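You operate a simulated robot arm through the tools that you are given. There is no shell and no other tool.

The job below is to be done with a simulated two-armed robot. You get a single attempt, and the scene is never put back.

Task
Bend-test the white-band bundle at stop 2 and sort it by the result.
Fine: strong goes in the Pass tray, weak in the Reject tray; slide the cradle out again; leave the dial at 2 and the bundle beside it where it is.

Only the result counts: the job must be done as asked and must still hold three seconds after the hand-in. Knocking over, shifting, dropping, spilling or breaking anything else fails it.

Robot
Two 7-joint arms with two-finger parallel grippers on one trunk that stands fixed in place. Base frame: the origin is at the foot of the trunk, x ahead of it, y to its left, z up; the work surface is at about z = 804. Lengths are in mm, angles in degrees, forces in N, time in s.
The left shoulder is at [110, 169, 1480], the right one opposite. With the tool pointing down near the work surface each hand reaches from about 360 to 720 mm from the base axis, measured 20 degrees to its own side. Payload 1.57 kg a hand.
Tool frame (each hand has its own): the origin (TCP) lies between the finger pads and is the grasp point; the fingertips stand 30 mm ahead of it; z points along the fingers, y is the line along which they close. Largest opening 80 mm; finger width 17, thickness 12; the body of the gripper, 40 by 82 mm, starts 80 mm behind the TCP.
Orientation is told as [roll, pitch, yaw] about the base's x, y, z axes, in that order, counted from this pose: with the fingers straight down and closing along the base's y, the tool's x points along the base's -x, its y along +y and its z along -z.

Tools
- The arms move only by the tool apply_moves. It takes "left_targets", "right_targets" or both (then of equal length, played together; a hand with none holds still); each is a list of rows, each a list of 7 numbers: the shift along the tool's x, y, z in mm, then the turn, a rotation vector about the tool's x, y, z in degrees, then the gripper command, from -1 (shut) to 1 (fully open), values between in proportion. In form: [[tx, ty, tz, rx, ry, rz, jaw], ...]. A call has 1 to 20 rows; each row is the pose to reach, as a shift and turn from the pose commanded when the call began, along the tool's axes at that moment. A row lasts 0.2 s, in which the tool goes at most 50 mm and 8.6 degrees; a call with a longer step from one row to the next is refused whole, and so is a gripper value outside its range. A pose out of reach is approached as far as the arm can. The call stops where the force on the tool passes 90 N (or 10 N more than at its start, if that is more) or the arm is blocked; 0.2 s more then pass. The fingers move at their own pace (about 72 mm/s each) and stop on an object; they squeeze with about 43 N. The grip force told is the motor's: it shows also when the fingers shut on nothing. Time passes only in rows, and 0.2 s behind the last, so rows that repeat a pose let the fingers close. The reply holds the time, the measured pose of the TCP, the force on the tool along the base axes, the opening and the grip force, in the units named above and with some noise, with the torque about the TCP (base axes, N m) and any sound that the robot's microphone picked up, and new pictures: "views" is both (left out), scene, wrist or none (wrist: the cameras of the hands that moved).
- Cameras (640 x 400 px; columns grow to the right, rows downward): "scene" is now at [151, -21.5, 1659.2]; the picture's right is [-0.27, -0.96, 0.00], its down [-0.76, 0.21, -0.62] and it looks along [0.59, -0.17, -0.79] (base axes); focal length 319 px, centre (320, 200). "left" rides on the left gripper at [72, 7, -122] in its tool frame; the picture's right is [-0.09, 1.00, 0.00], its down [-0.84, -0.08, -0.54] and it looks along [-0.54, -0.05, 0.84] (tool axes); focal length 238 px, centre (320, 200). "right" rides on the right gripper at [72, -7, -122] in its tool frame; the picture's right is [0.09, 1.00, 0.00], its down [-0.84, 0.08, -0.54] and it looks along [-0.54, 0.05, 0.84] (tool axes); focal length 238 px, centre (320, 200).
- slide_trunk(by): slides the trunk up (or, below 0, down) by that many mm; the arms and the scene camera ride with it, the base frame stays. It gives what a move gives, with no picture.
- aim_head(pan, tilt): turns the head with the scene camera to pan (to the left, within 86 degrees either way) and tilt (down, from -29 to 69), counted from straight ahead of the robot. It gives what a move gives, and a new picture of the scene camera.
- locate(camera, pixels): there is no depth. For up to 12 entries [column, row, z] of the newest picture of that camera ("zoom" is the newest enlarged one), the place [x, y] in the base frame at which the ray of that pixel passes the height z, good to about 2 mm. No time passes.
- inspect(camera, box): a new picture of the part [left, top, right, bottom] of that camera's present view, enlarged. No time passes.
- finish_job(): hands the job in; it is judged then, once.

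Open the grippers and draw the arms clear of the work before you hand the job in, unless the task says otherwise.

The tools are called after "Emit:" by a JSON object that holds its "op" and its "data". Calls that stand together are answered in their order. apply_moves: Moves the arms, as the interface text tells. Its arguments: {"type":"object","properties":{"left_targets":{"type":"array","items":{"type":"array","items":{"type":"number"}}},"right_targets":{"type":"array","items":{"type":"array","items":{"type":"number"}}},"views":{"type":"string","enum":["both","scene","wrist","none"]}},"required":[]} The other tools are called the same way: slide_trunk (by) slides the trunk up or down; aim_head (pan, tilt) turns the head that bears the scene camera; locate (camera, pixels) gives the place at which the rays of pixels pass given heights; inspect (camera, box) takes an enlarged picture of a part of a camera's view; finish_job () hands the job in.

At the start:

```text
t: 0.0
left_ee_pos: [688.6, 176.2, 1191.3]
left_tool_rot: [-0.2, 0.0, 0.1]
left_contact_force: [-0.1, 0.3, 0.7]
left_torque: [0.01, 0.02, 0.01]
left_grip_width: 79.8
left_grasp_force: 0.0
right_ee_pos: [592.8, -443.4, 1226.6]
right_tool_rot: [0.0, 0.0, 0.0]
right_contact_force: [-0.2, 0.2, 0.2]
right_torque: [0.01, 0.01, 0.01]
right_grip_width: 80.0
right_grasp_force: 0.0
trunk travel left (down, up): [-794.0, 96.0]
head pan, tilt: [-15.6, 52.0]
```

scene: 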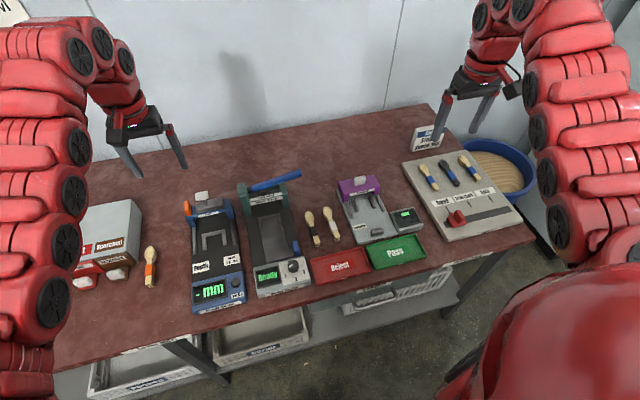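
right: 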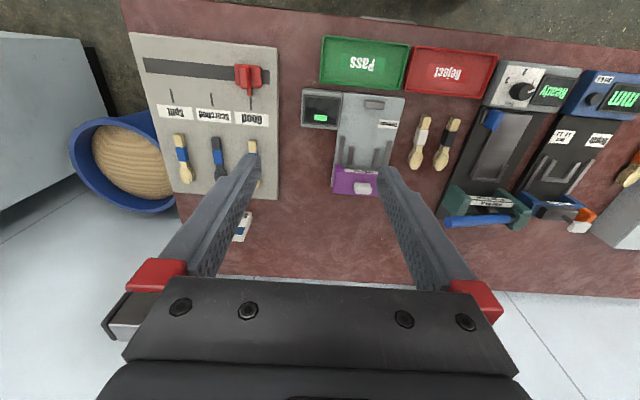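
left: 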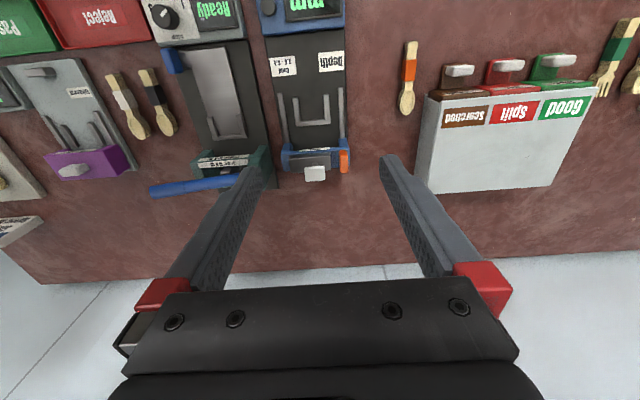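

The scene shows several stations; I first enlarge the middle ones (bundles near 312,225 and 331,222, machines near 215,250, 275,235, 370,210) to read the labels.

Emit:
{"op": "inspect", "data": {"camera": "scene", "box": [180, 160, 310, 310]}}

Emit:
{"op": "inspect", "data": {"camera": "scene", "box": [290, 160, 440, 290]}}

Emit:
{"op": "inspect", "data": {"camera": "right", "box": [290, 20, 640, 240]}}

Emit:
{"op": "inspect", "data": {"camera": "scene", "box": [390, 110, 540, 250]}}

```text
2.67 times, centred on (245, 235) of scene
```

zoom: 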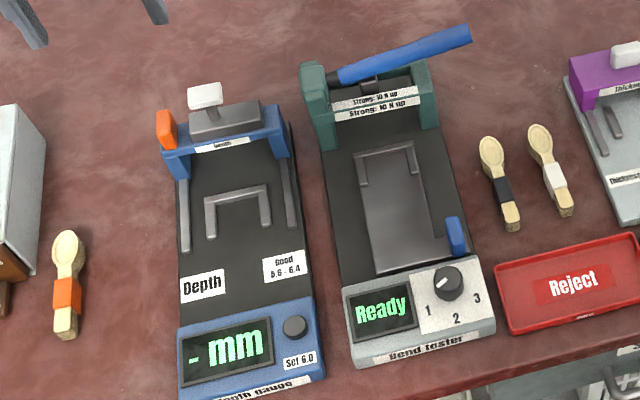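

```text
3.08 times, centred on (365, 225) of scene
```

zoom: 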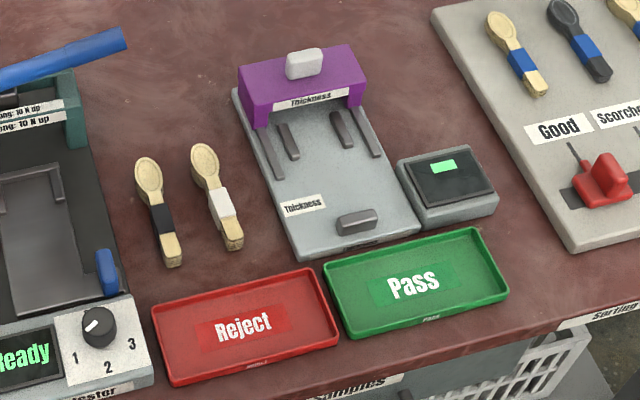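

```text
1.82 times, centred on (465, 130) of right
```

zoom: 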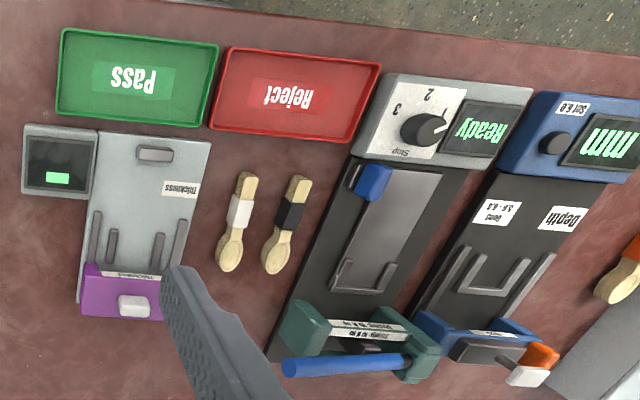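

```text
2.86 times, centred on (465, 180) of scene
```

zoom: 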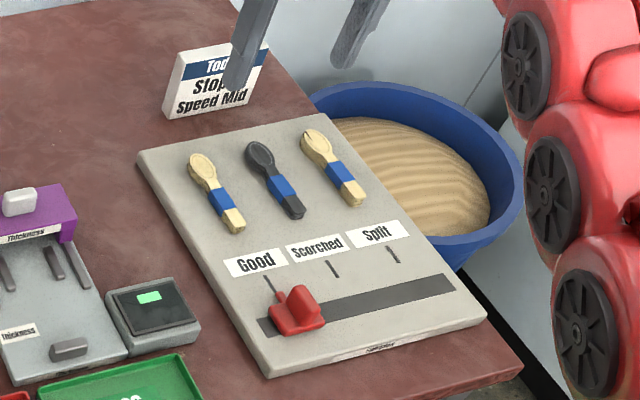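

The bend tester is the one with the green gantry, blue lever and dial 1/2/3 (pointer seemingly near 1). I locate the main points in the scene picture.

Emit:
{"op": "locate", "data": {"camera": "scene", "pixels": [[265, 275, 850], [293, 266, 850], [298, 247, 850], [248, 190, 870], [300, 174, 900], [255, 188, 900], [308, 212, 810], [317, 245, 810], [326, 209, 810], [336, 241, 810], [341, 264, 810], [395, 252, 810]]}}

Emit:
{"op": "aim_head", "data": {"pan": -5, "tilt": 60}}

```text
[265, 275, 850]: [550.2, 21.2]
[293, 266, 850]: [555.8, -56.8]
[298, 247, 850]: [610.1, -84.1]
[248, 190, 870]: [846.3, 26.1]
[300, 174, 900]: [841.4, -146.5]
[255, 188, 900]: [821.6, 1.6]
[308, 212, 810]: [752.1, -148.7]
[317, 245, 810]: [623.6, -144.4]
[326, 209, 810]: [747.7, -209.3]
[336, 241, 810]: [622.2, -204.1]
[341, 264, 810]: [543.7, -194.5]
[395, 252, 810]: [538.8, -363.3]
```

```text
t: 0.7
left_ee_pos: [688.8, 175.5, 1190.6]
left_tool_rot: [-0.2, 0.1, 0.1]
left_contact_force: [-0.6, -0.9, 0.2]
left_torque: [0.01, -0.01, 0.01]
left_grip_width: 80.1
left_grasp_force: 0.1
right_ee_pos: [592.2, -443.7, 1226.3]
right_tool_rot: [0.0, 0.1, 0.0]
right_contact_force: [-0.1, 0.7, 0.1]
right_torque: [-0.01, -0.02, 0.05]
right_grip_width: 80.2
right_grasp_force: 0.1
trunk travel left (down, up): [-794.0, 96.0]
head pan, tilt: [-5.0, 60.0]
```

scene: 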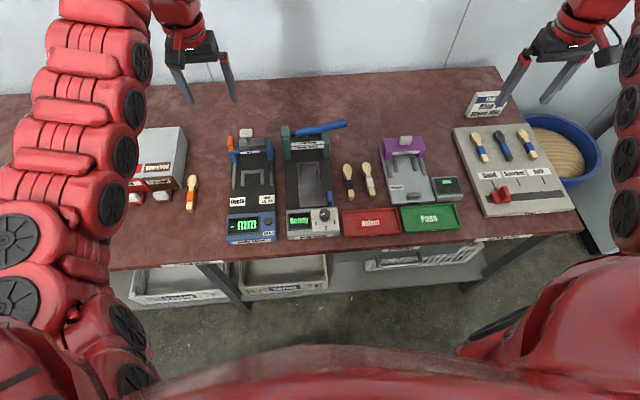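

The bend tester in the new picture spans (285,125)-(345,240). I move the right hand to hover above/in front of it for a close view with its wrist camera.

Emit:
{"op": "apply_moves", "data": {"right_targets": [[9, 39, 16, 0, 0, 0, 1], [18, 78, 32, 0, 0, 0, 1], [27, 117, 48, 0, 0, 0, 1], [36, 156, 64, 0, 0, 0, 1], [45, 195, 80, 0, 0, 0, 1], [54, 234, 96, 0, 0, 0, 1], [63, 273, 112, 0, 0, 0, 1], [72, 312, 128, 0, 0, 0, 1]], "views": "both"}}

```text
t: 2.5
left_ee_pos: [689.6, 175.7, 1191.0]
left_tool_rot: [-0.2, -0.1, 0.2]
left_contact_force: [-0.1, 0.9, -0.6]
left_torque: [-0.03, -0.03, 0.02]
left_grip_width: 79.8
left_grasp_force: 0.1
right_ee_pos: [624.6, -310.3, 1145.2]
right_tool_rot: [0.0, 0.0, 0.0]
right_contact_force: [-0.4, 0.6, 0.2]
right_torque: [-0.03, -0.03, 0.0]
right_grip_width: 79.9
right_grasp_force: 0.0
right hand out of reach, approached as far as the arm can: row 2, 3, 4, 5, 6, 7, 8
trunk travel left (down, up): [-794.0, 96.0]
head pan, tilt: [-5.0, 60.0]
```

scene: 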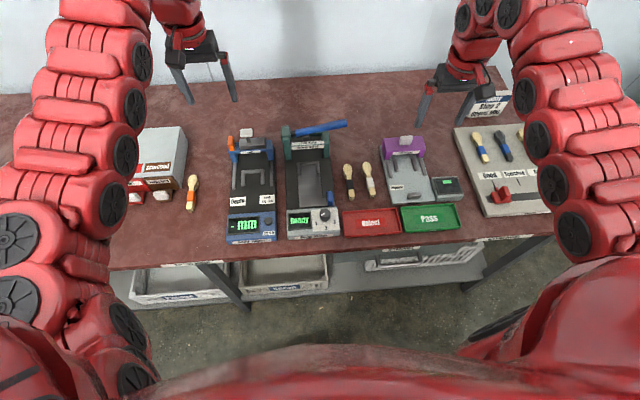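
right: 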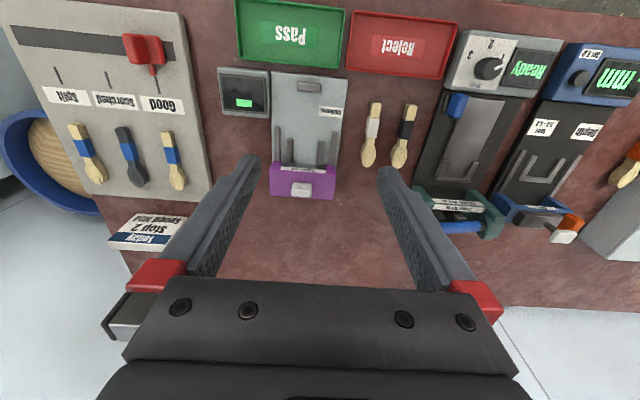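

The hand stopped at [625,-310,1145] (inner limit at that height). I look at the sign at (150,232) in the wrist view and at the tester before going lower.

Emit:
{"op": "inspect", "data": {"camera": "right", "box": [90, 190, 210, 265]}}

Emit:
{"op": "inspect", "data": {"camera": "right", "box": [400, 20, 600, 250]}}

Emit:
{"op": "inspect", "data": {"camera": "scene", "box": [275, 110, 355, 245]}}

```text
5.33 times, centred on (150, 228) of right
```

zoom: 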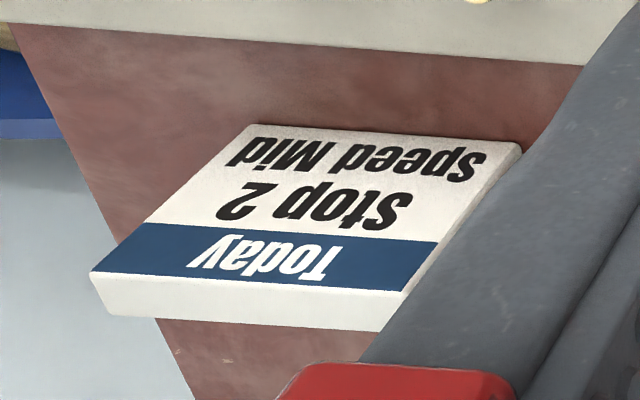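

```text
1.74 times, centred on (500, 135) of right
```

zoom: 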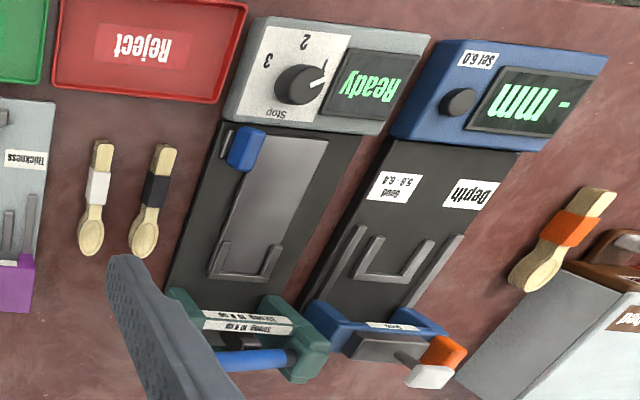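

```text
2.96 times, centred on (315, 178) of scene
```

zoom: 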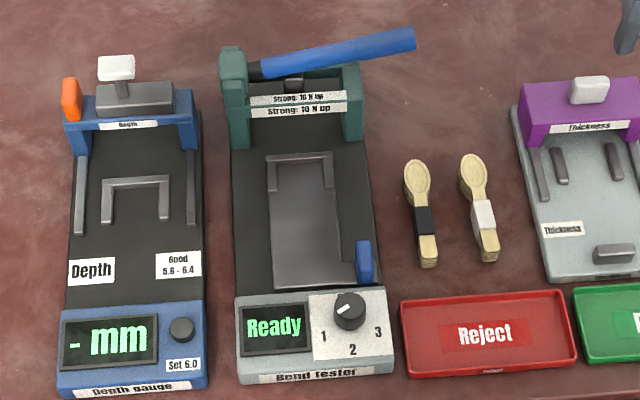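

The dial points at 1, the display says Ready, and the limit label says "Strong: 10 N up". I bring the right hand lower and over to about [560,-170,1000] for a near view.

Emit:
{"op": "apply_moves", "data": {"right_targets": [[0, 0, 40, 0, 0, 0, 1], [0, 0, 80, 0, 0, 0, 1], [0, 15, 120, 0, 0, 0, 1], [15, 50, 145, 0, 0, 0, 1], [30, 90, 145, 0, 0, 0, 1], [45, 120, 145, 0, 0, 0, 1], [60, 140, 145, 0, 0, 0, 1]], "views": "both"}}

```text
t: 4.1
left_ee_pos: [689.1, 177.4, 1191.2]
left_tool_rot: [-0.3, -0.1, 0.1]
left_contact_force: [-0.5, 0.3, 0.7]
left_torque: [-0.07, -0.04, -0.02]
left_grip_width: 80.0
left_grasp_force: 0.0
right_ee_pos: [560.8, -171.2, 983.3]
right_tool_rot: [-0.3, -0.2, -0.1]
right_contact_force: [0.1, 0.9, -0.3]
right_torque: [0.03, -0.04, 0.0]
right_grip_width: 80.2
right_grasp_force: 0.1
right hand out of reach, approached as far as the arm can: row 5, 6, 7
trunk travel left (down, up): [-794.0, 96.0]
head pan, tilt: [-5.0, 60.0]
```

scene: 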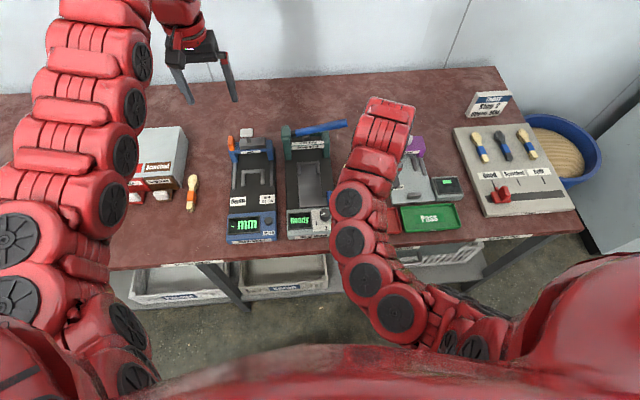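
right: 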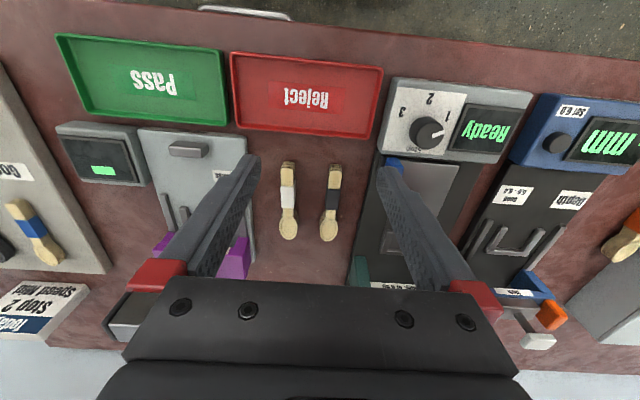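

The white-band bundle runs from about (288,163) to (289,240) in the wrist view. I enlarge this area and then locate points.

Emit:
{"op": "inspect", "data": {"camera": "right", "box": [230, 130, 390, 250]}}

Emit:
{"op": "locate", "data": {"camera": "right", "pixels": [[288, 163, 812], [288, 200, 812], [289, 240, 812], [333, 166, 812], [329, 240, 812], [236, 57, 815], [380, 140, 815], [62, 40, 815], [224, 124, 815]]}}

Emit:
{"op": "inspect", "data": {"camera": "right", "box": [350, 70, 550, 200]}}

```text
3.33 times, centred on (310, 190) of right
```

zoom: 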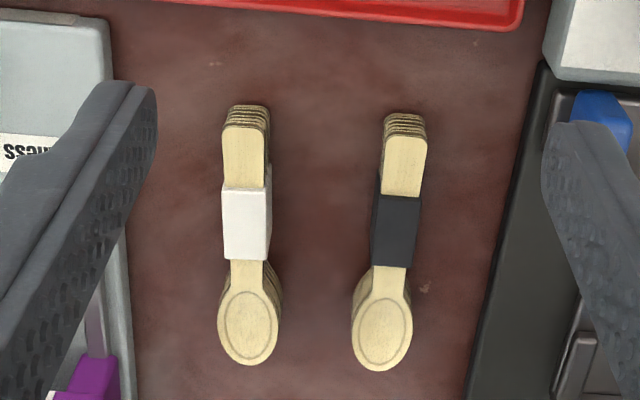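

```text
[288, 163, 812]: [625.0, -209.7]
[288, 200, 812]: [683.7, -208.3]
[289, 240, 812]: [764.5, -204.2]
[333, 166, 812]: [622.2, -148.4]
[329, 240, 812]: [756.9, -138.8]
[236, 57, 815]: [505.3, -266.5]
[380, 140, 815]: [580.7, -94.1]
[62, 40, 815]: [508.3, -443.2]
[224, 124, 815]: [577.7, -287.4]
```

```text
3.08 times, centred on (450, 135) of right
```

zoom: 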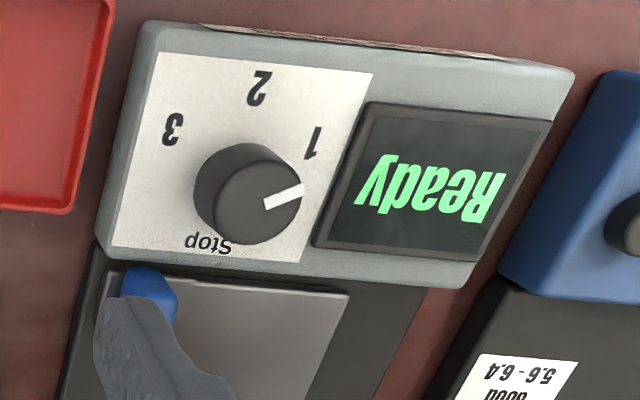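

The bundle is a stack of several spoons about 135 mm long lying along x at y≈-207, and the dial pointer is at 1. I shift the right hand toward +y and back a bit to see the cradle and gantry.

Emit:
{"op": "apply_moves", "data": {"right_targets": [[0, 40, 0, 0, 0, 0, 1], [0, 80, 0, 0, 0, 0, 1], [0, 110, 0, 0, 0, 0, 1]], "views": "wrist"}}

```text
t: 4.9
left_ee_pos: [689.0, 176.2, 1191.4]
left_tool_rot: [-0.1, 0.0, 0.2]
left_contact_force: [-0.3, 0.1, -0.7]
left_torque: [0.01, 0.0, -0.02]
left_grip_width: 79.9
left_grasp_force: 0.1
right_ee_pos: [559.6, -64.6, 985.3]
right_tool_rot: [0.0, 0.1, 0.0]
right_contact_force: [0.6, 0.8, 1.1]
right_torque: [0.01, 0.02, 0.0]
right_grip_width: 80.2
right_grasp_force: 0.0
trunk travel left (down, up): [-794.0, 96.0]
head pan, tilt: [-5.0, 60.0]
```

right: 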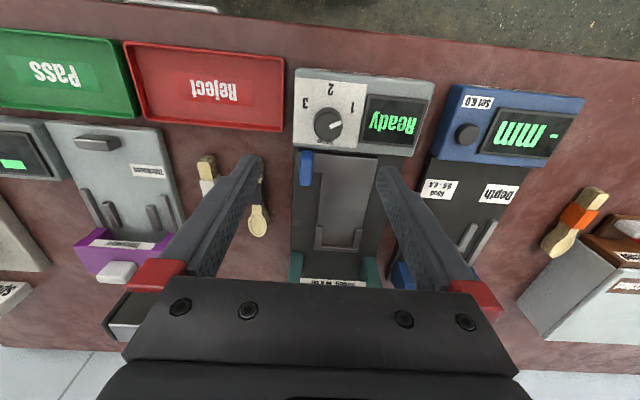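

Dial and cradle are now between the fingers; I enlarge them and locate key points.

Emit:
{"op": "inspect", "data": {"camera": "right", "box": [280, 60, 440, 160]}}

Emit:
{"op": "inspect", "data": {"camera": "right", "box": [260, 140, 420, 290]}}

Emit:
{"op": "locate", "data": {"camera": "right", "pixels": [[329, 125, 860], [329, 125, 850], [352, 105, 850], [331, 90, 850], [306, 103, 850], [306, 168, 850], [306, 168, 830], [320, 248, 820], [361, 248, 820], [323, 152, 815], [378, 157, 815]]}}

```text
4.00 times, centred on (360, 110) of right
```

zoom: 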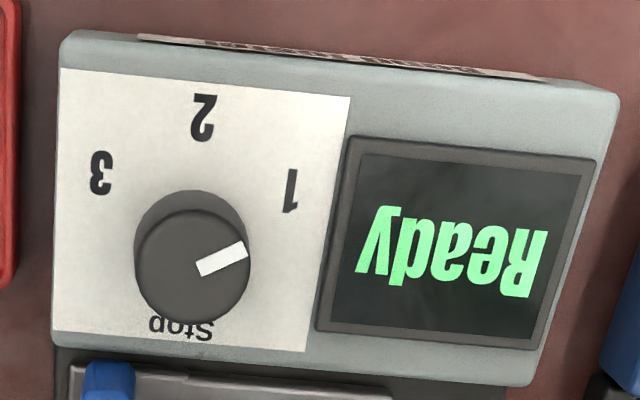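

```text
2.67 times, centred on (340, 215) of right
```

zoom: 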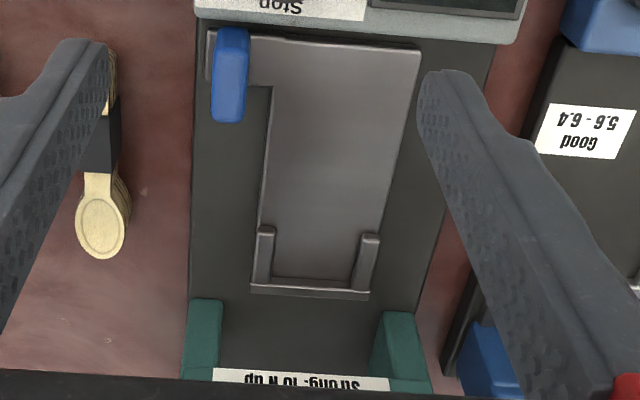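

```text
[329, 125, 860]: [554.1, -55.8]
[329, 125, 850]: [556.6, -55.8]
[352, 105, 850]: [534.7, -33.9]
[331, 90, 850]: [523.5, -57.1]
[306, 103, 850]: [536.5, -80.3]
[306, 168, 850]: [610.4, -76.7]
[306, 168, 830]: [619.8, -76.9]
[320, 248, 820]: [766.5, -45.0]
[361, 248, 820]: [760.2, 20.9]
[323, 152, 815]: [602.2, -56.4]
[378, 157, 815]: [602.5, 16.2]
```

The knob top is about pixel (329,126) in the wrist view and was at about (325,214) in the scene view with the same head pose; I compare rays to get the knob height, and likewise the handle and spoons.

Emit:
{"op": "locate", "data": {"camera": "scene", "pixels": [[325.1, 214.5, 830], [325.1, 214.5, 850], [325.1, 214.5, 870], [330.5, 194, 830], [330.5, 194, 850], [306, 133, 900], [338, 124, 900], [345, 122, 900], [345, 122, 940], [369, 179, 812], [369, 179, 832]]}}

Emit:
{"op": "locate", "data": {"camera": "right", "pixels": [[329, 126, 830], [329, 126, 850], [329, 126, 870], [306, 152, 830], [306, 152, 850], [306, 182, 830], [306, 182, 850]]}}

Emit:
{"op": "inspect", "data": {"camera": "scene", "box": [270, 105, 360, 165]}}

```text
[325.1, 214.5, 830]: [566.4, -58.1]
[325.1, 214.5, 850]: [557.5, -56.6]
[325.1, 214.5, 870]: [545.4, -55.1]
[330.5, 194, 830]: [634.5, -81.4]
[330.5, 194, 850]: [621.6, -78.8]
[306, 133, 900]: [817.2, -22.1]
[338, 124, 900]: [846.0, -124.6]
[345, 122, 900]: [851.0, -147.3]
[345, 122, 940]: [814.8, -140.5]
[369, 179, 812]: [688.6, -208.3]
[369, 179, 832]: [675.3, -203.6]
```

```text
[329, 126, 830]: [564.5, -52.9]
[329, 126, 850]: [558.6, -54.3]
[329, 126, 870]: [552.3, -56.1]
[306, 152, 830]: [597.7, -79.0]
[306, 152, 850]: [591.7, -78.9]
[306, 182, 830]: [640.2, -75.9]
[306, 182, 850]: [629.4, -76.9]
```

```text
6.67 times, centred on (315, 135) of scene
```

zoom: 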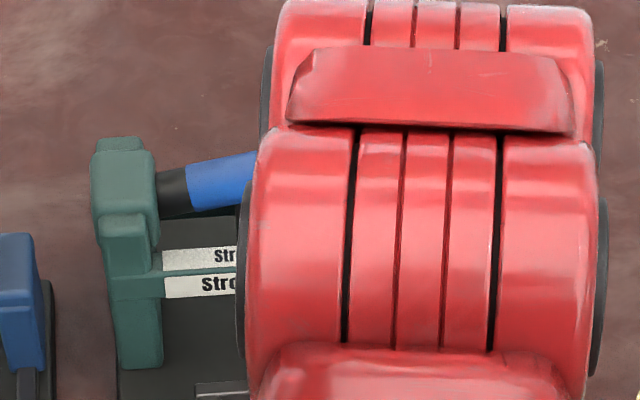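

Both rays agree at z≈849 for the knob top at about (557,-56). I descend with the right hand to just above it, pre-turned +25° and with the jaws at about 50 mm.

Emit:
{"op": "apply_moves", "data": {"right_targets": [[2.5, 8.5, 20, 0, 0, 8.3, 0.25], [2.5, 8.5, 45, 0, 0, 16.6, 0.25], [2.5, 8.5, 75, 0, 0, 25, 0.25], [2.5, 8.5, 88, 0, 0, 25, 0.25]], "views": "both"}}

```text
t: 5.9
left_ee_pos: [689.0, 175.6, 1190.5]
left_tool_rot: [-0.2, 0.0, 0.0]
left_contact_force: [0.0, 0.9, 0.4]
left_torque: [-0.01, 0.03, 0.01]
left_grip_width: 80.2
left_grasp_force: 0.1
right_ee_pos: [556.3, -53.7, 896.6]
right_tool_rot: [-0.1, 0.1, -25.1]
right_contact_force: [0.8, -1.1, 0.1]
right_torque: [0.0, -0.01, 0.0]
right_grip_width: 49.9
right_grasp_force: 0.0
trunk travel left (down, up): [-794.0, 96.0]
head pan, tilt: [-5.0, 60.0]
```

scene: 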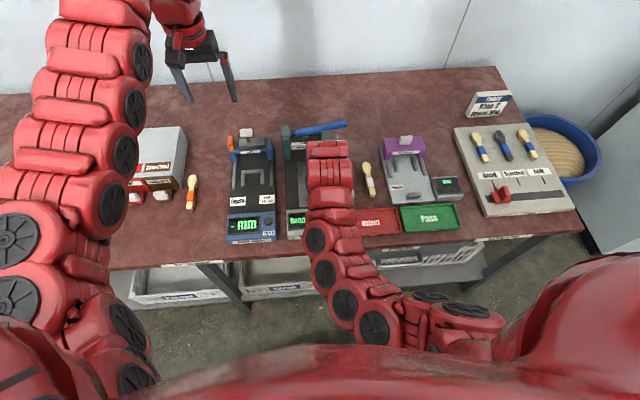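
right: 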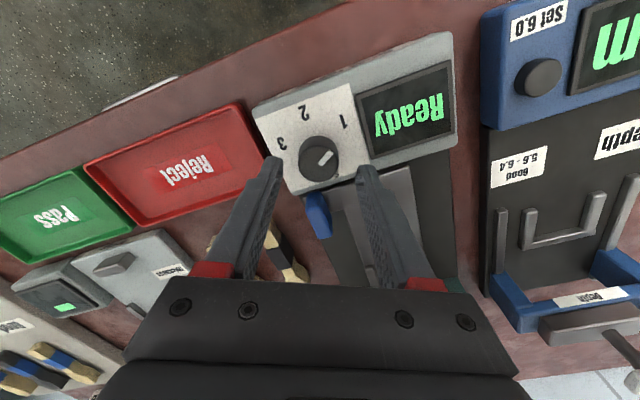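

The knob at (319,160) lies exactly on the predicted line of the fingertips. I descend to TCP z≈870 and close on the knob.

Emit:
{"op": "apply_moves", "data": {"right_targets": [[0, 0, 14, 0, 0, 0, 0.25], [0, 0, 23, 0, 0, 0, 0.25], [0, 0, 26, 0, 0, 0, 0.25], [0, 0, 26, 0, 0, 0, -1], [0, 0, 26, 0, 0, 0, -1], [0, 0, 26, 0, 0, 0, -1]], "views": "wrist"}}

```text
t: 7.3
left_ee_pos: [688.9, 174.7, 1190.9]
left_tool_rot: [-0.3, 0.0, 0.2]
left_contact_force: [-0.3, 0.2, -0.2]
left_torque: [-0.02, 0.0, 0.01]
left_grip_width: 80.0
left_grasp_force: 0.0
right_ee_pos: [558.3, -55.8, 870.9]
right_tool_rot: [0.1, 0.1, -24.9]
right_contact_force: [-2.2, -3.1, -0.4]
right_torque: [-0.27, 0.01, 0.0]
right_grip_width: 31.0
right_grasp_force: 39.7
trunk travel left (down, up): [-794.0, 96.0]
head pan, tilt: [-5.0, 60.0]
```

right: 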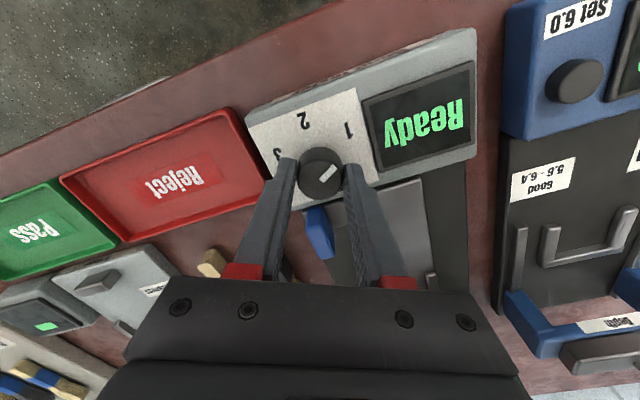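

The knob is gripped (31 mm, 40 N). I turn it 60° about the tool's -z, taking the pointer from 1 toward 2.

Emit:
{"op": "apply_moves", "data": {"right_targets": [[0, 0, 0, 0, 0, -7.5, -1], [0, 0, 0, 0, 0, -15, -1], [0, 0, 0, 0, 0, -22.5, -1], [0, 0, 0, 0, 0, -30, -1], [0, 0, 0, 0, 0, -37.5, -1], [0, 0, 0, 0, 0, -45, -1], [0, 0, 0, 0, 0, -52.5, -1], [0, 0, 0, 0, 0, -60, -1], [0, 0, 0, 0, 0, -60, -1]], "views": "wrist"}}

Emit:
{"op": "inspect", "data": {"camera": "right", "box": [240, 80, 480, 230]}}

```text
t: 9.3
left_ee_pos: [687.2, 174.8, 1192.4]
left_tool_rot: [-0.2, 0.0, 0.1]
left_contact_force: [0.0, 0.5, 0.3]
left_torque: [0.0, 0.0, 0.01]
left_grip_width: 80.0
left_grasp_force: 0.1
right_ee_pos: [557.6, -56.8, 871.3]
right_tool_rot: [0.0, -0.1, 35.1]
right_contact_force: [-0.6, -8.0, 13.4]
right_torque: [-0.47, -0.17, 0.01]
right_grip_width: 31.2
right_grasp_force: 39.9
trunk travel left (down, up): [-794.0, 96.0]
head pan, tilt: [-5.0, 60.0]
```

right: 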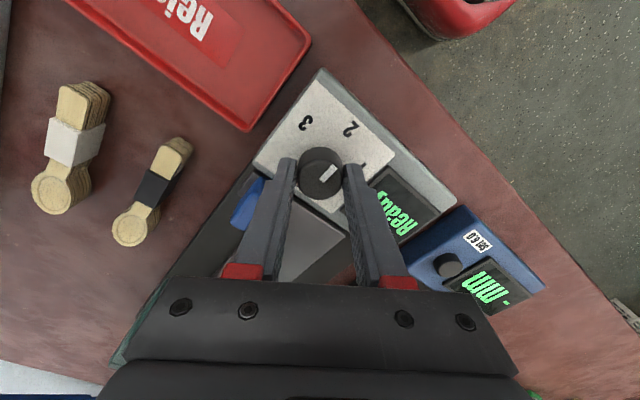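

```text
2.67 times, centred on (360, 155) of right
```

zoom: 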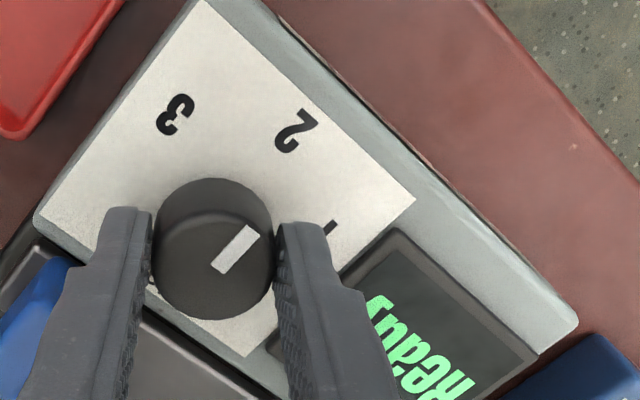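

The pointer now aims at about the 2. I release, rise and turn back to yaw 0 for a straight look.

Emit:
{"op": "apply_moves", "data": {"right_targets": [[0, 0, 0, 0, 0, 0, 0.2], [0, 0, 0, 0, 0, 0, 0.2], [0, 0, -20, 0, 0, 0, 0.3], [0, 0, -40, 0, 0, 8.5, 0.3], [0, 0, -60, 0, 0, 17, 0.5], [0, 0, -80, 0, 0, 25.5, 0.5], [0, 0, -100, 0, 0, 34, 1], [0, 0, -115, 0, 0, 35, 1]], "views": "wrist"}}

Emit:
{"op": "inspect", "data": {"camera": "right", "box": [240, 60, 440, 185]}}

```text
t: 11.1
left_ee_pos: [687.9, 174.5, 1190.4]
left_tool_rot: [-0.1, 0.0, 0.1]
left_contact_force: [-0.2, 0.8, -0.1]
left_torque: [0.03, -0.03, -0.02]
left_grip_width: 79.8
left_grasp_force: 0.1
right_ee_pos: [560.6, -54.8, 985.1]
right_tool_rot: [-0.1, -0.1, -0.1]
right_contact_force: [-0.1, -0.3, -0.3]
right_torque: [0.03, -0.05, 0.01]
right_grip_width: 79.9
right_grasp_force: 0.0
trunk travel left (down, up): [-794.0, 96.0]
head pan, tilt: [-5.0, 60.0]
```

right: 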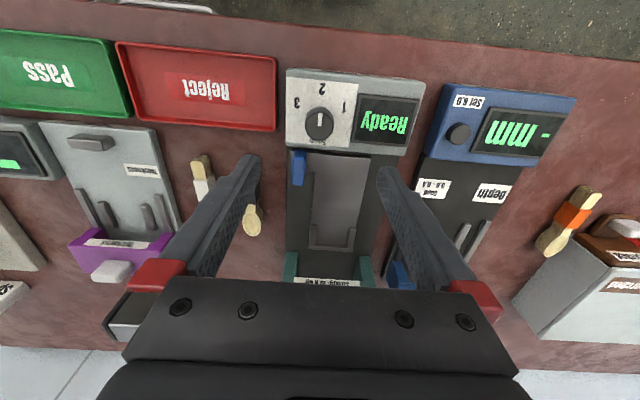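

```text
3.20 times, centred on (340, 122) of right
```

zoom: 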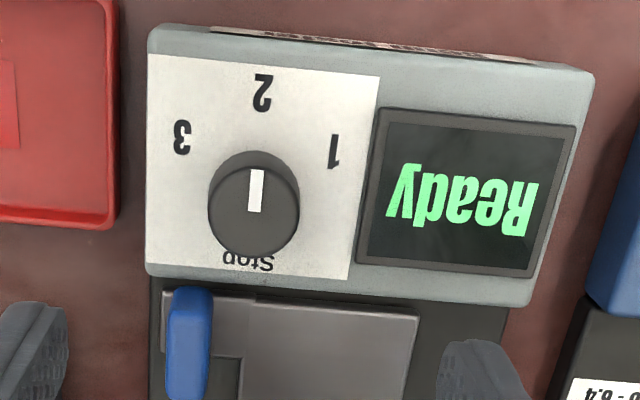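

The pointer is straight at 2. Next I measure the cradle and the space around the bundles in this view.

Emit:
{"op": "inspect", "data": {"camera": "right", "box": [270, 140, 400, 290]}}

```text
2.67 times, centred on (335, 215) of right
```

zoom: 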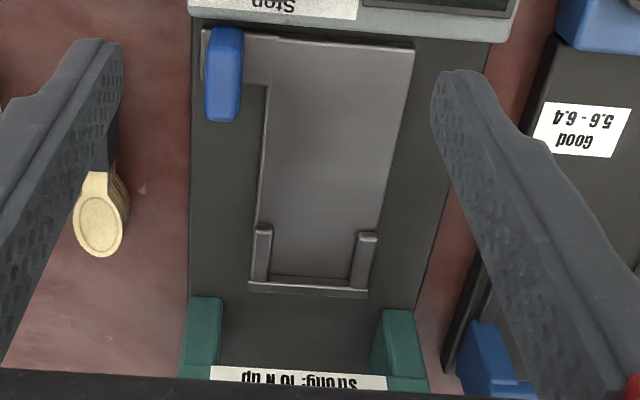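

I locate cradle corner points from this zoom at candidate heights.

Emit:
{"op": "locate", "data": {"camera": "zoom", "pixels": [[268, 38, 825], [413, 48, 825], [265, 225, 835], [368, 235, 835], [250, 290, 825], [366, 295, 825], [272, 270, 825], [352, 278, 825], [224, 40, 850], [222, 118, 850], [190, 30, 815], [190, 290, 815]]}}

Emit:
{"op": "locate", "data": {"camera": "zoom", "pixels": [[272, 235, 835], [358, 238, 835], [222, 350, 850], [372, 355, 850], [200, 310, 880], [395, 320, 880]]}}

```text
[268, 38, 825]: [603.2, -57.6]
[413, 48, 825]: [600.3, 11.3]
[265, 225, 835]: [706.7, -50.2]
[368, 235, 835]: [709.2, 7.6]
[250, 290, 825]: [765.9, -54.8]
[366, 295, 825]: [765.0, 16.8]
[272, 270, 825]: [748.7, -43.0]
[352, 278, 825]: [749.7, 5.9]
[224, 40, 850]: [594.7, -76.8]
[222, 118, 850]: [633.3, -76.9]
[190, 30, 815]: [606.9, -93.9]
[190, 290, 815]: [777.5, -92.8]
```

```text
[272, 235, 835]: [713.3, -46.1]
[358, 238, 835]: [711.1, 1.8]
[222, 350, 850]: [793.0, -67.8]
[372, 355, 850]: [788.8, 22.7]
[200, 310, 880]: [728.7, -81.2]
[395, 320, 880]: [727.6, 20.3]
```

The U of the cradle has inner sides at y≈-44 and +4 (centre -20) and its end wall at x≈750. I now move the right hand above the white band at about (675,-207).

Emit:
{"op": "apply_moves", "data": {"right_targets": [[-20, -38, 0, 0, 0, 0, 0.5], [-45, -76, 0, 0, 0, 0, 0.15], [-75, -114, 0, 0, 0, 0, 0.15], [-100, -145, 15, 0, 0, -1, 0.15], [-114, -152, 50, 0, 0, -2, 0.15], [-114, -152, 85, 0, 0, -2, 0.15]], "views": "both"}}

```text
t: 12.5
left_ee_pos: [689.0, 175.0, 1190.3]
left_tool_rot: [-0.1, 0.0, 0.0]
left_contact_force: [-0.1, 0.0, -0.1]
left_torque: [-0.02, -0.01, -0.04]
left_grip_width: 79.8
left_grasp_force: 0.0
right_ee_pos: [670.4, -205.8, 900.0]
right_tool_rot: [0.1, 0.2, 1.9]
right_contact_force: [0.2, 0.2, -0.1]
right_torque: [-0.01, 0.0, 0.0]
right_grip_width: 46.2
right_grasp_force: 0.0
trunk travel left (down, up): [-794.0, 96.0]
head pan, tilt: [-5.0, 60.0]
```

scene: 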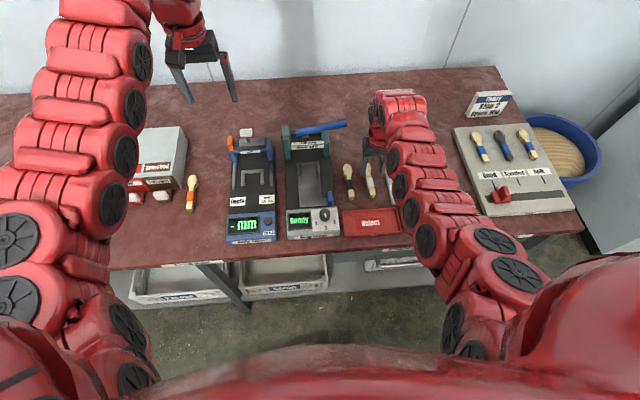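
right: 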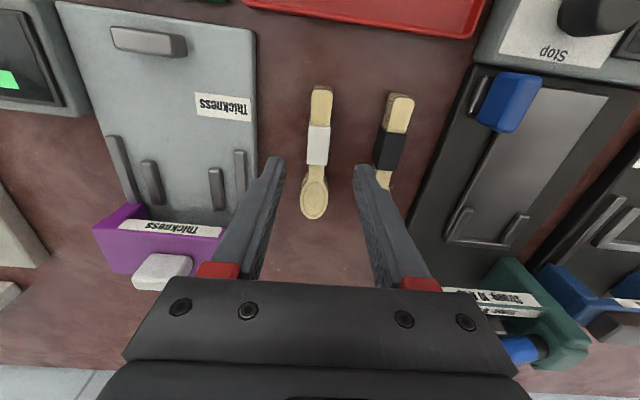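

The white bundle is between the fingers, from (321,88) to (313,218). I locate its points at top height.

Emit:
{"op": "locate", "data": {"camera": "right", "pixels": [[321, 88, 822], [319, 126, 822], [318, 164, 822], [314, 218, 822], [308, 145, 822], [329, 145, 822], [395, 133, 822], [362, 160, 804], [257, 160, 810], [382, 185, 822]]}}

Emit:
{"op": "inspect", "data": {"camera": "right", "box": [250, 70, 430, 240]}}

```text
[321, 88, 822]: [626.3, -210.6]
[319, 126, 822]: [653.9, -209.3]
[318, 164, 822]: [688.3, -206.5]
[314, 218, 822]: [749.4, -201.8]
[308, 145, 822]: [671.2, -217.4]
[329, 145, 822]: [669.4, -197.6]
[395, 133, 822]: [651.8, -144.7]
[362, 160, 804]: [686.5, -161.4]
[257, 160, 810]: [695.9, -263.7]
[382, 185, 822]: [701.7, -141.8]
```

```text
2.35 times, centred on (340, 155) of right
```

zoom: 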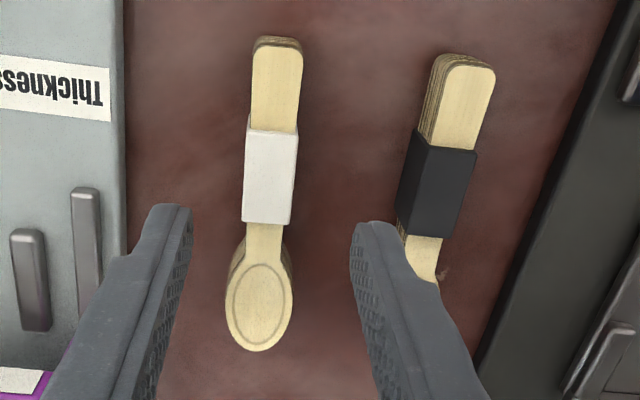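

The band centre is at (671,-207.5), with a yaw of about 4°. I align, descend to z≈838 (tips 4 mm above the table) and close.

Emit:
{"op": "apply_moves", "data": {"right_targets": [[0, -1.7, 20, 0, 0, -2, 0.15], [0, -1.7, 45, 0, 0, -2, 0.15], [0, -1.7, 58, 0, 0, -2, 0.15], [0, -1.7, 62, 0, 0, -2, 0.15], [0, -1.7, 62, 0, 0, -2, -1], [0, -1.7, 62, 0, 0, -2, -1], [0, -1.7, 62, 0, 0, -2, -1]], "views": "wrist"}}

```text
t: 14.1
left_ee_pos: [687.0, 177.0, 1192.7]
left_tool_rot: [-0.4, -0.1, 0.2]
left_contact_force: [0.4, -0.2, 0.1]
left_torque: [0.0, 0.02, -0.01]
left_grip_width: 80.0
left_grasp_force: 0.2
right_ee_pos: [668.9, -207.0, 841.9]
right_tool_rot: [-0.2, -0.4, 4.0]
right_contact_force: [6.0, 2.3, 17.9]
right_torque: [0.02, 0.56, -0.06]
right_grip_width: 14.3
right_grasp_force: 31.3
right hand out of reach, approached as far as the arm can: row 4, 5, 6, 7
trunk travel left (down, up): [-794.0, 96.0]
head pan, tilt: [-5.0, 60.0]
```

right: 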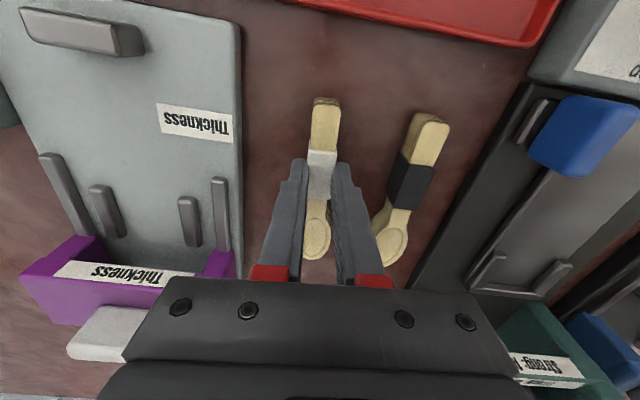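

The grip closed to 14.3 mm with an 18 N upward force; I look closely at how the fingers hold the band.

Emit:
{"op": "inspect", "data": {"camera": "right", "box": [250, 80, 410, 290]}}

Emit:
{"op": "apply_moves", "data": {"right_targets": [[0, 0, 0, 0, 0, 0, -1]], "views": "none"}}

```text
1.90 times, centred on (330, 185) of right
```

zoom: 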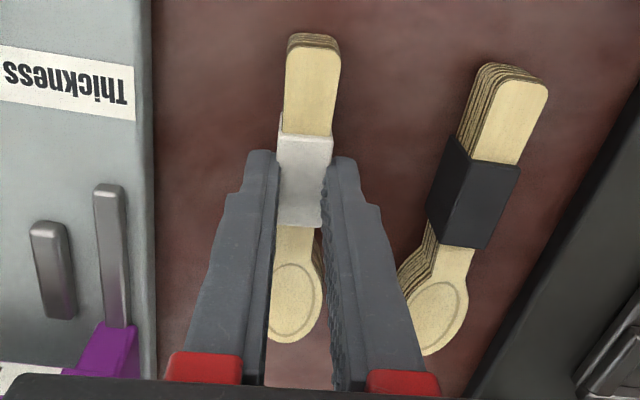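

```text
t: 14.5
left_ee_pos: [687.8, 177.6, 1191.6]
left_tool_rot: [-0.3, -0.1, 0.2]
left_contact_force: [-0.4, -0.8, -0.1]
left_torque: [0.02, -0.05, 0.02]
left_grip_width: 80.1
left_grasp_force: 0.1
right_ee_pos: [669.4, -207.7, 842.9]
right_tool_rot: [-0.1, -0.4, 4.0]
right_contact_force: [10.2, 2.8, 25.4]
right_torque: [0.12, 0.01, -0.07]
right_grip_width: 14.3
right_grasp_force: 30.6
trunk travel left (down, up): [-794.0, 96.0]
head pan, tilt: [-5.0, 60.0]
```

The fingers flank the white band on both sides. I lift gently by 15 mm and check the readings.

Emit:
{"op": "apply_moves", "data": {"right_targets": [[0, 0, -4, 0, 0, 0, -1], [0, 0, -8, 0, 0, 0, -1], [0, 0, -15, 0, 0, 0, -1]], "views": "both"}}

Emit:
{"op": "inspect", "data": {"camera": "right", "box": [250, 80, 410, 290]}}

```text
t: 15.3
left_ee_pos: [686.8, 176.0, 1191.6]
left_tool_rot: [-0.2, 0.0, 0.1]
left_contact_force: [0.1, -0.1, 0.0]
left_torque: [-0.01, 0.0, -0.03]
left_grip_width: 79.8
left_grasp_force: 0.0
right_ee_pos: [665.6, -208.9, 855.3]
right_tool_rot: [0.0, 0.2, 4.0]
right_contact_force: [-0.8, 0.2, -0.3]
right_torque: [-0.02, 0.01, -0.03]
right_grip_width: 14.3
right_grasp_force: 30.1
trunk travel left (down, up): [-794.0, 96.0]
head pan, tilt: [-5.0, 60.0]
```

scene: 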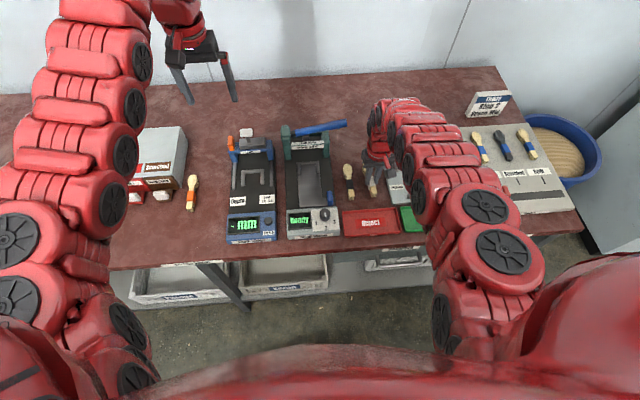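
right: 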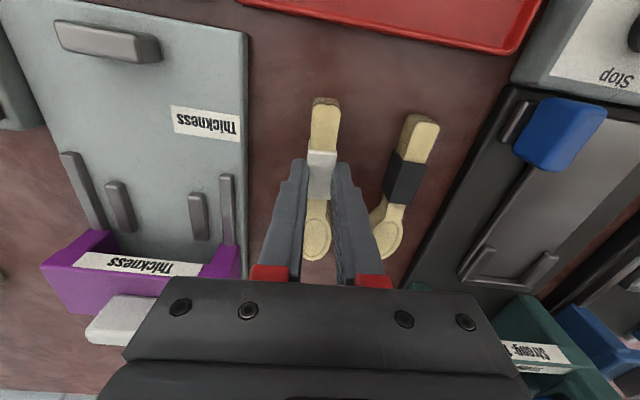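

```text
1.90 times, centred on (330, 185) of right
```

zoom: 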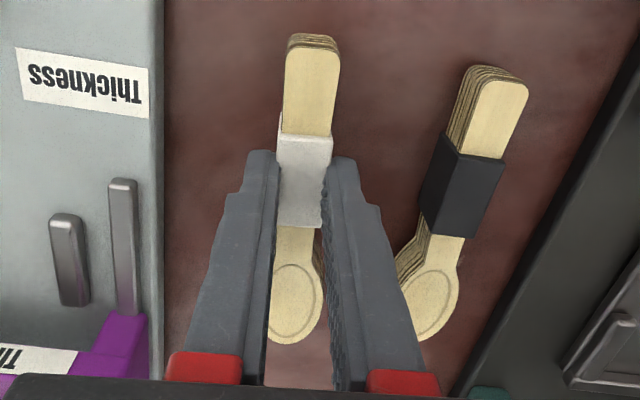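

The bundle came up with the fingers (force ≈0). I lift to z≈920, carry it over to the cradle centre line y=-20, x≈664, and straighten the yaw.

Emit:
{"op": "apply_moves", "data": {"right_targets": [[0, 0, -35, 0, 0, 0, -1], [0, 0, -65, 0, 0, 0, -1], [-2, 35, -67, 0, 0, 2, -1], [-5, 75, -67, 0, 0, 4, -1], [-7, 115, -67, 0, 0, 4, -1], [-10, 155, -67, 0, 0, 4, -1], [-11.6, 188.7, -67, 0, 0, 4, -1], [-11.6, 188.7, -67, 0, 0, 4, -1]], "views": "both"}}

Emit:
{"op": "inspect", "data": {"camera": "right", "box": [240, 60, 420, 290]}}

```text
t: 17.1
left_ee_pos: [689.0, 175.3, 1191.2]
left_tool_rot: [-0.2, -0.1, 0.1]
left_contact_force: [-0.7, -0.1, 0.1]
left_torque: [0.0, 0.03, -0.04]
left_grip_width: 79.6
left_grasp_force: 0.1
right_ee_pos: [666.8, -18.4, 920.8]
right_tool_rot: [0.0, 0.0, 0.0]
right_contact_force: [0.3, 0.2, 0.5]
right_torque: [0.02, 0.02, -0.03]
right_grip_width: 14.4
right_grasp_force: 30.9
trunk travel left (down, up): [-794.0, 96.0]
head pan, tilt: [-5.0, 60.0]
```

scene: 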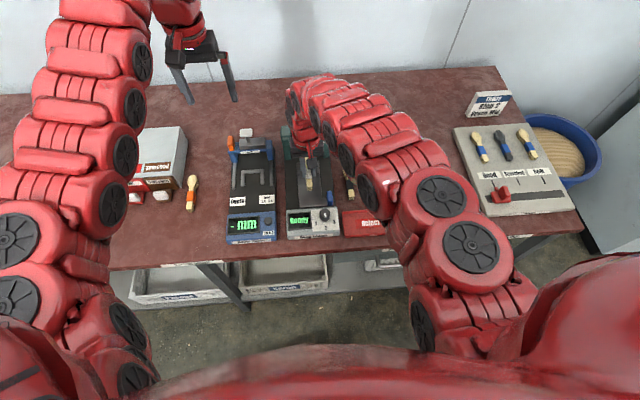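
right: 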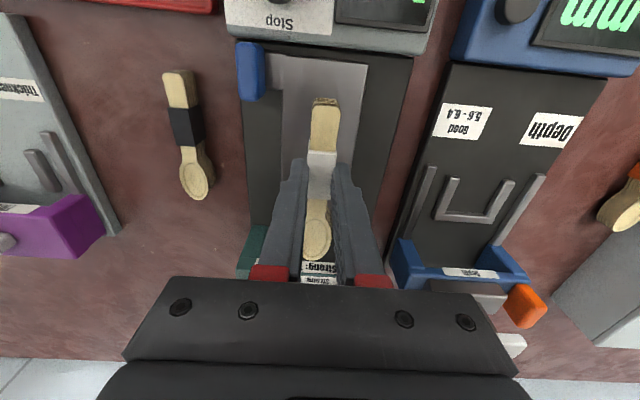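

```text
1.74 times, centred on (330, 175) of right
```

zoom: 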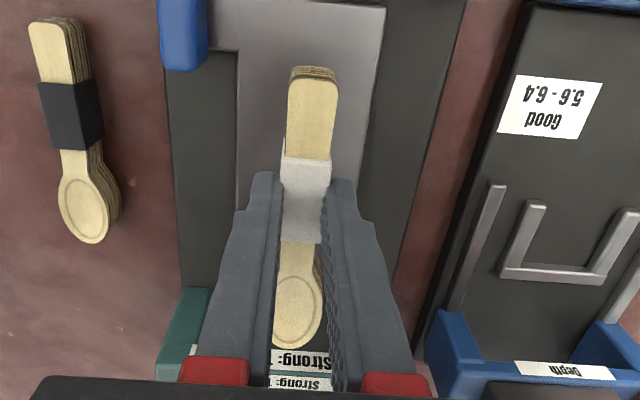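

The bundle hangs over the cradle plate, well aligned. I lower to about z=872 with a small centring correction and check.

Emit:
{"op": "apply_moves", "data": {"right_targets": [[2, -2, 20, 0, 0, 0, -1], [2, -2, 40, 0, 0, 0, -1], [2, -2, 49, 0, 0, 0, -1]], "views": "wrist"}}

Emit:
{"op": "inspect", "data": {"camera": "right", "box": [240, 60, 420, 290]}}

```text
t: 17.9
left_ee_pos: [688.2, 176.6, 1191.3]
left_tool_rot: [-0.2, -0.1, 0.2]
left_contact_force: [0.7, -0.1, 0.5]
left_torque: [-0.01, 0.01, 0.0]
left_grip_width: 80.1
left_grasp_force: 0.0
right_ee_pos: [664.1, -21.8, 874.1]
right_tool_rot: [0.0, -0.2, -0.1]
right_contact_force: [1.1, -0.3, 0.2]
right_torque: [-0.01, -0.02, 0.0]
right_grip_width: 14.2
right_grasp_force: 30.0
trunk travel left (down, up): [-794.0, 96.0]
head pan, tilt: [-5.0, 60.0]
```

right: 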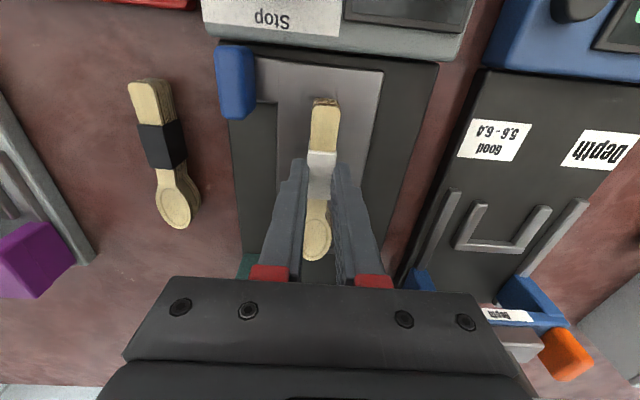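

```text
1.74 times, centred on (330, 175) of right
```

zoom: 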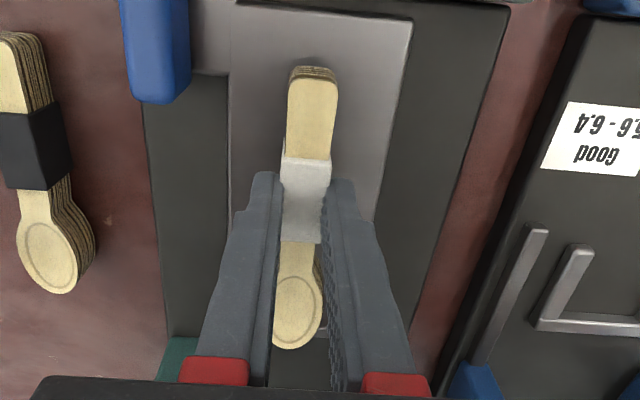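

Still free of contact; the bundle is centred on the plate. I go on lowering in small steps.

Emit:
{"op": "apply_moves", "data": {"right_targets": [[0, 0, 3, 0, 0, 0, -1], [0, 0, 6, 0, 0, 0, -1]], "views": "none"}}

Emit:
{"op": "apply_moves", "data": {"right_targets": [[0, 0, 2, 0, 0, 0, -1], [0, 0, 4, 0, 0, 0, -1]], "views": "wrist"}}

```text
t: 18.5
left_ee_pos: [688.4, 176.3, 1190.5]
left_tool_rot: [-0.2, 0.0, 0.1]
left_contact_force: [0.1, -0.1, 0.1]
left_torque: [-0.02, -0.03, -0.01]
left_grip_width: 80.0
left_grasp_force: 0.1
right_ee_pos: [662.9, -21.8, 868.1]
right_tool_rot: [0.0, 0.1, 0.0]
right_contact_force: [-0.6, 0.5, -0.9]
right_torque: [0.01, 0.03, 0.01]
right_grip_width: 14.7
right_grasp_force: 31.0
trunk travel left (down, up): [-794.0, 96.0]
head pan, tilt: [-5.0, 60.0]
```

```text
t: 19.1
left_ee_pos: [689.3, 175.9, 1190.1]
left_tool_rot: [-0.2, -0.1, 0.0]
left_contact_force: [-0.4, -0.5, 0.1]
left_torque: [-0.01, -0.01, 0.0]
left_grip_width: 79.9
left_grasp_force: 0.1
right_ee_pos: [663.6, -21.9, 867.6]
right_tool_rot: [0.1, 0.0, 0.0]
right_contact_force: [0.0, 0.2, -0.6]
right_torque: [0.01, 0.02, 0.02]
right_grip_width: 14.3
right_grasp_force: 30.7
right hand out of reach, approached as far as the arm can: row 2
trunk travel left (down, up): [-794.0, 96.0]
head pan, tilt: [-5.0, 60.0]
```

right: 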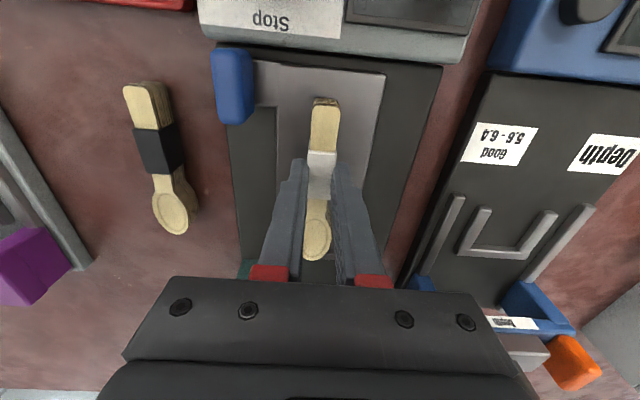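

The arm is at its reach limit here (z 867.6, no contact yet). I raise the hand 80 mm and then slide the trunk down 80 mm to gain reach.

Emit:
{"op": "apply_moves", "data": {"right_targets": [[0, 0, -30, 0, 0, 0, -1], [0, 0, -60, 0, 0, 0, -1], [0, 0, -80, 0, 0, 0, -1]], "views": "none"}}

Emit:
{"op": "slide_trunk", "data": {"by": -80}}

```text
t: 19.9
left_ee_pos: [688.6, 174.0, 1190.3]
left_tool_rot: [-0.2, 0.1, 0.0]
left_contact_force: [-0.6, -0.2, -0.4]
left_torque: [-0.01, 0.02, 0.02]
left_grip_width: 79.9
left_grasp_force: 0.0
right_ee_pos: [665.5, -20.0, 947.4]
right_tool_rot: [0.0, 0.0, 0.0]
right_contact_force: [-0.1, -0.9, 0.4]
right_torque: [0.02, -0.03, -0.01]
right_grip_width: 14.4
right_grasp_force: 30.8
trunk travel left (down, up): [-794.0, 96.0]
head pan, tilt: [-5.0, 60.0]
```

```text
t: 21.1
left_ee_pos: [688.7, 174.6, 1111.7]
left_tool_rot: [-0.3, 0.0, 0.2]
left_contact_force: [1.0, -0.4, -0.3]
left_torque: [-0.01, 0.01, 0.01]
left_grip_width: 80.1
left_grasp_force: 0.1
right_ee_pos: [665.3, -22.1, 868.5]
right_tool_rot: [0.1, -0.1, 0.0]
right_contact_force: [0.2, -0.3, -1.0]
right_torque: [0.01, 0.04, 0.01]
right_grip_width: 14.4
right_grasp_force: 30.7
trunk travel left (down, up): [-714.0, 176.0]
head pan, tilt: [-5.0, 60.0]
```

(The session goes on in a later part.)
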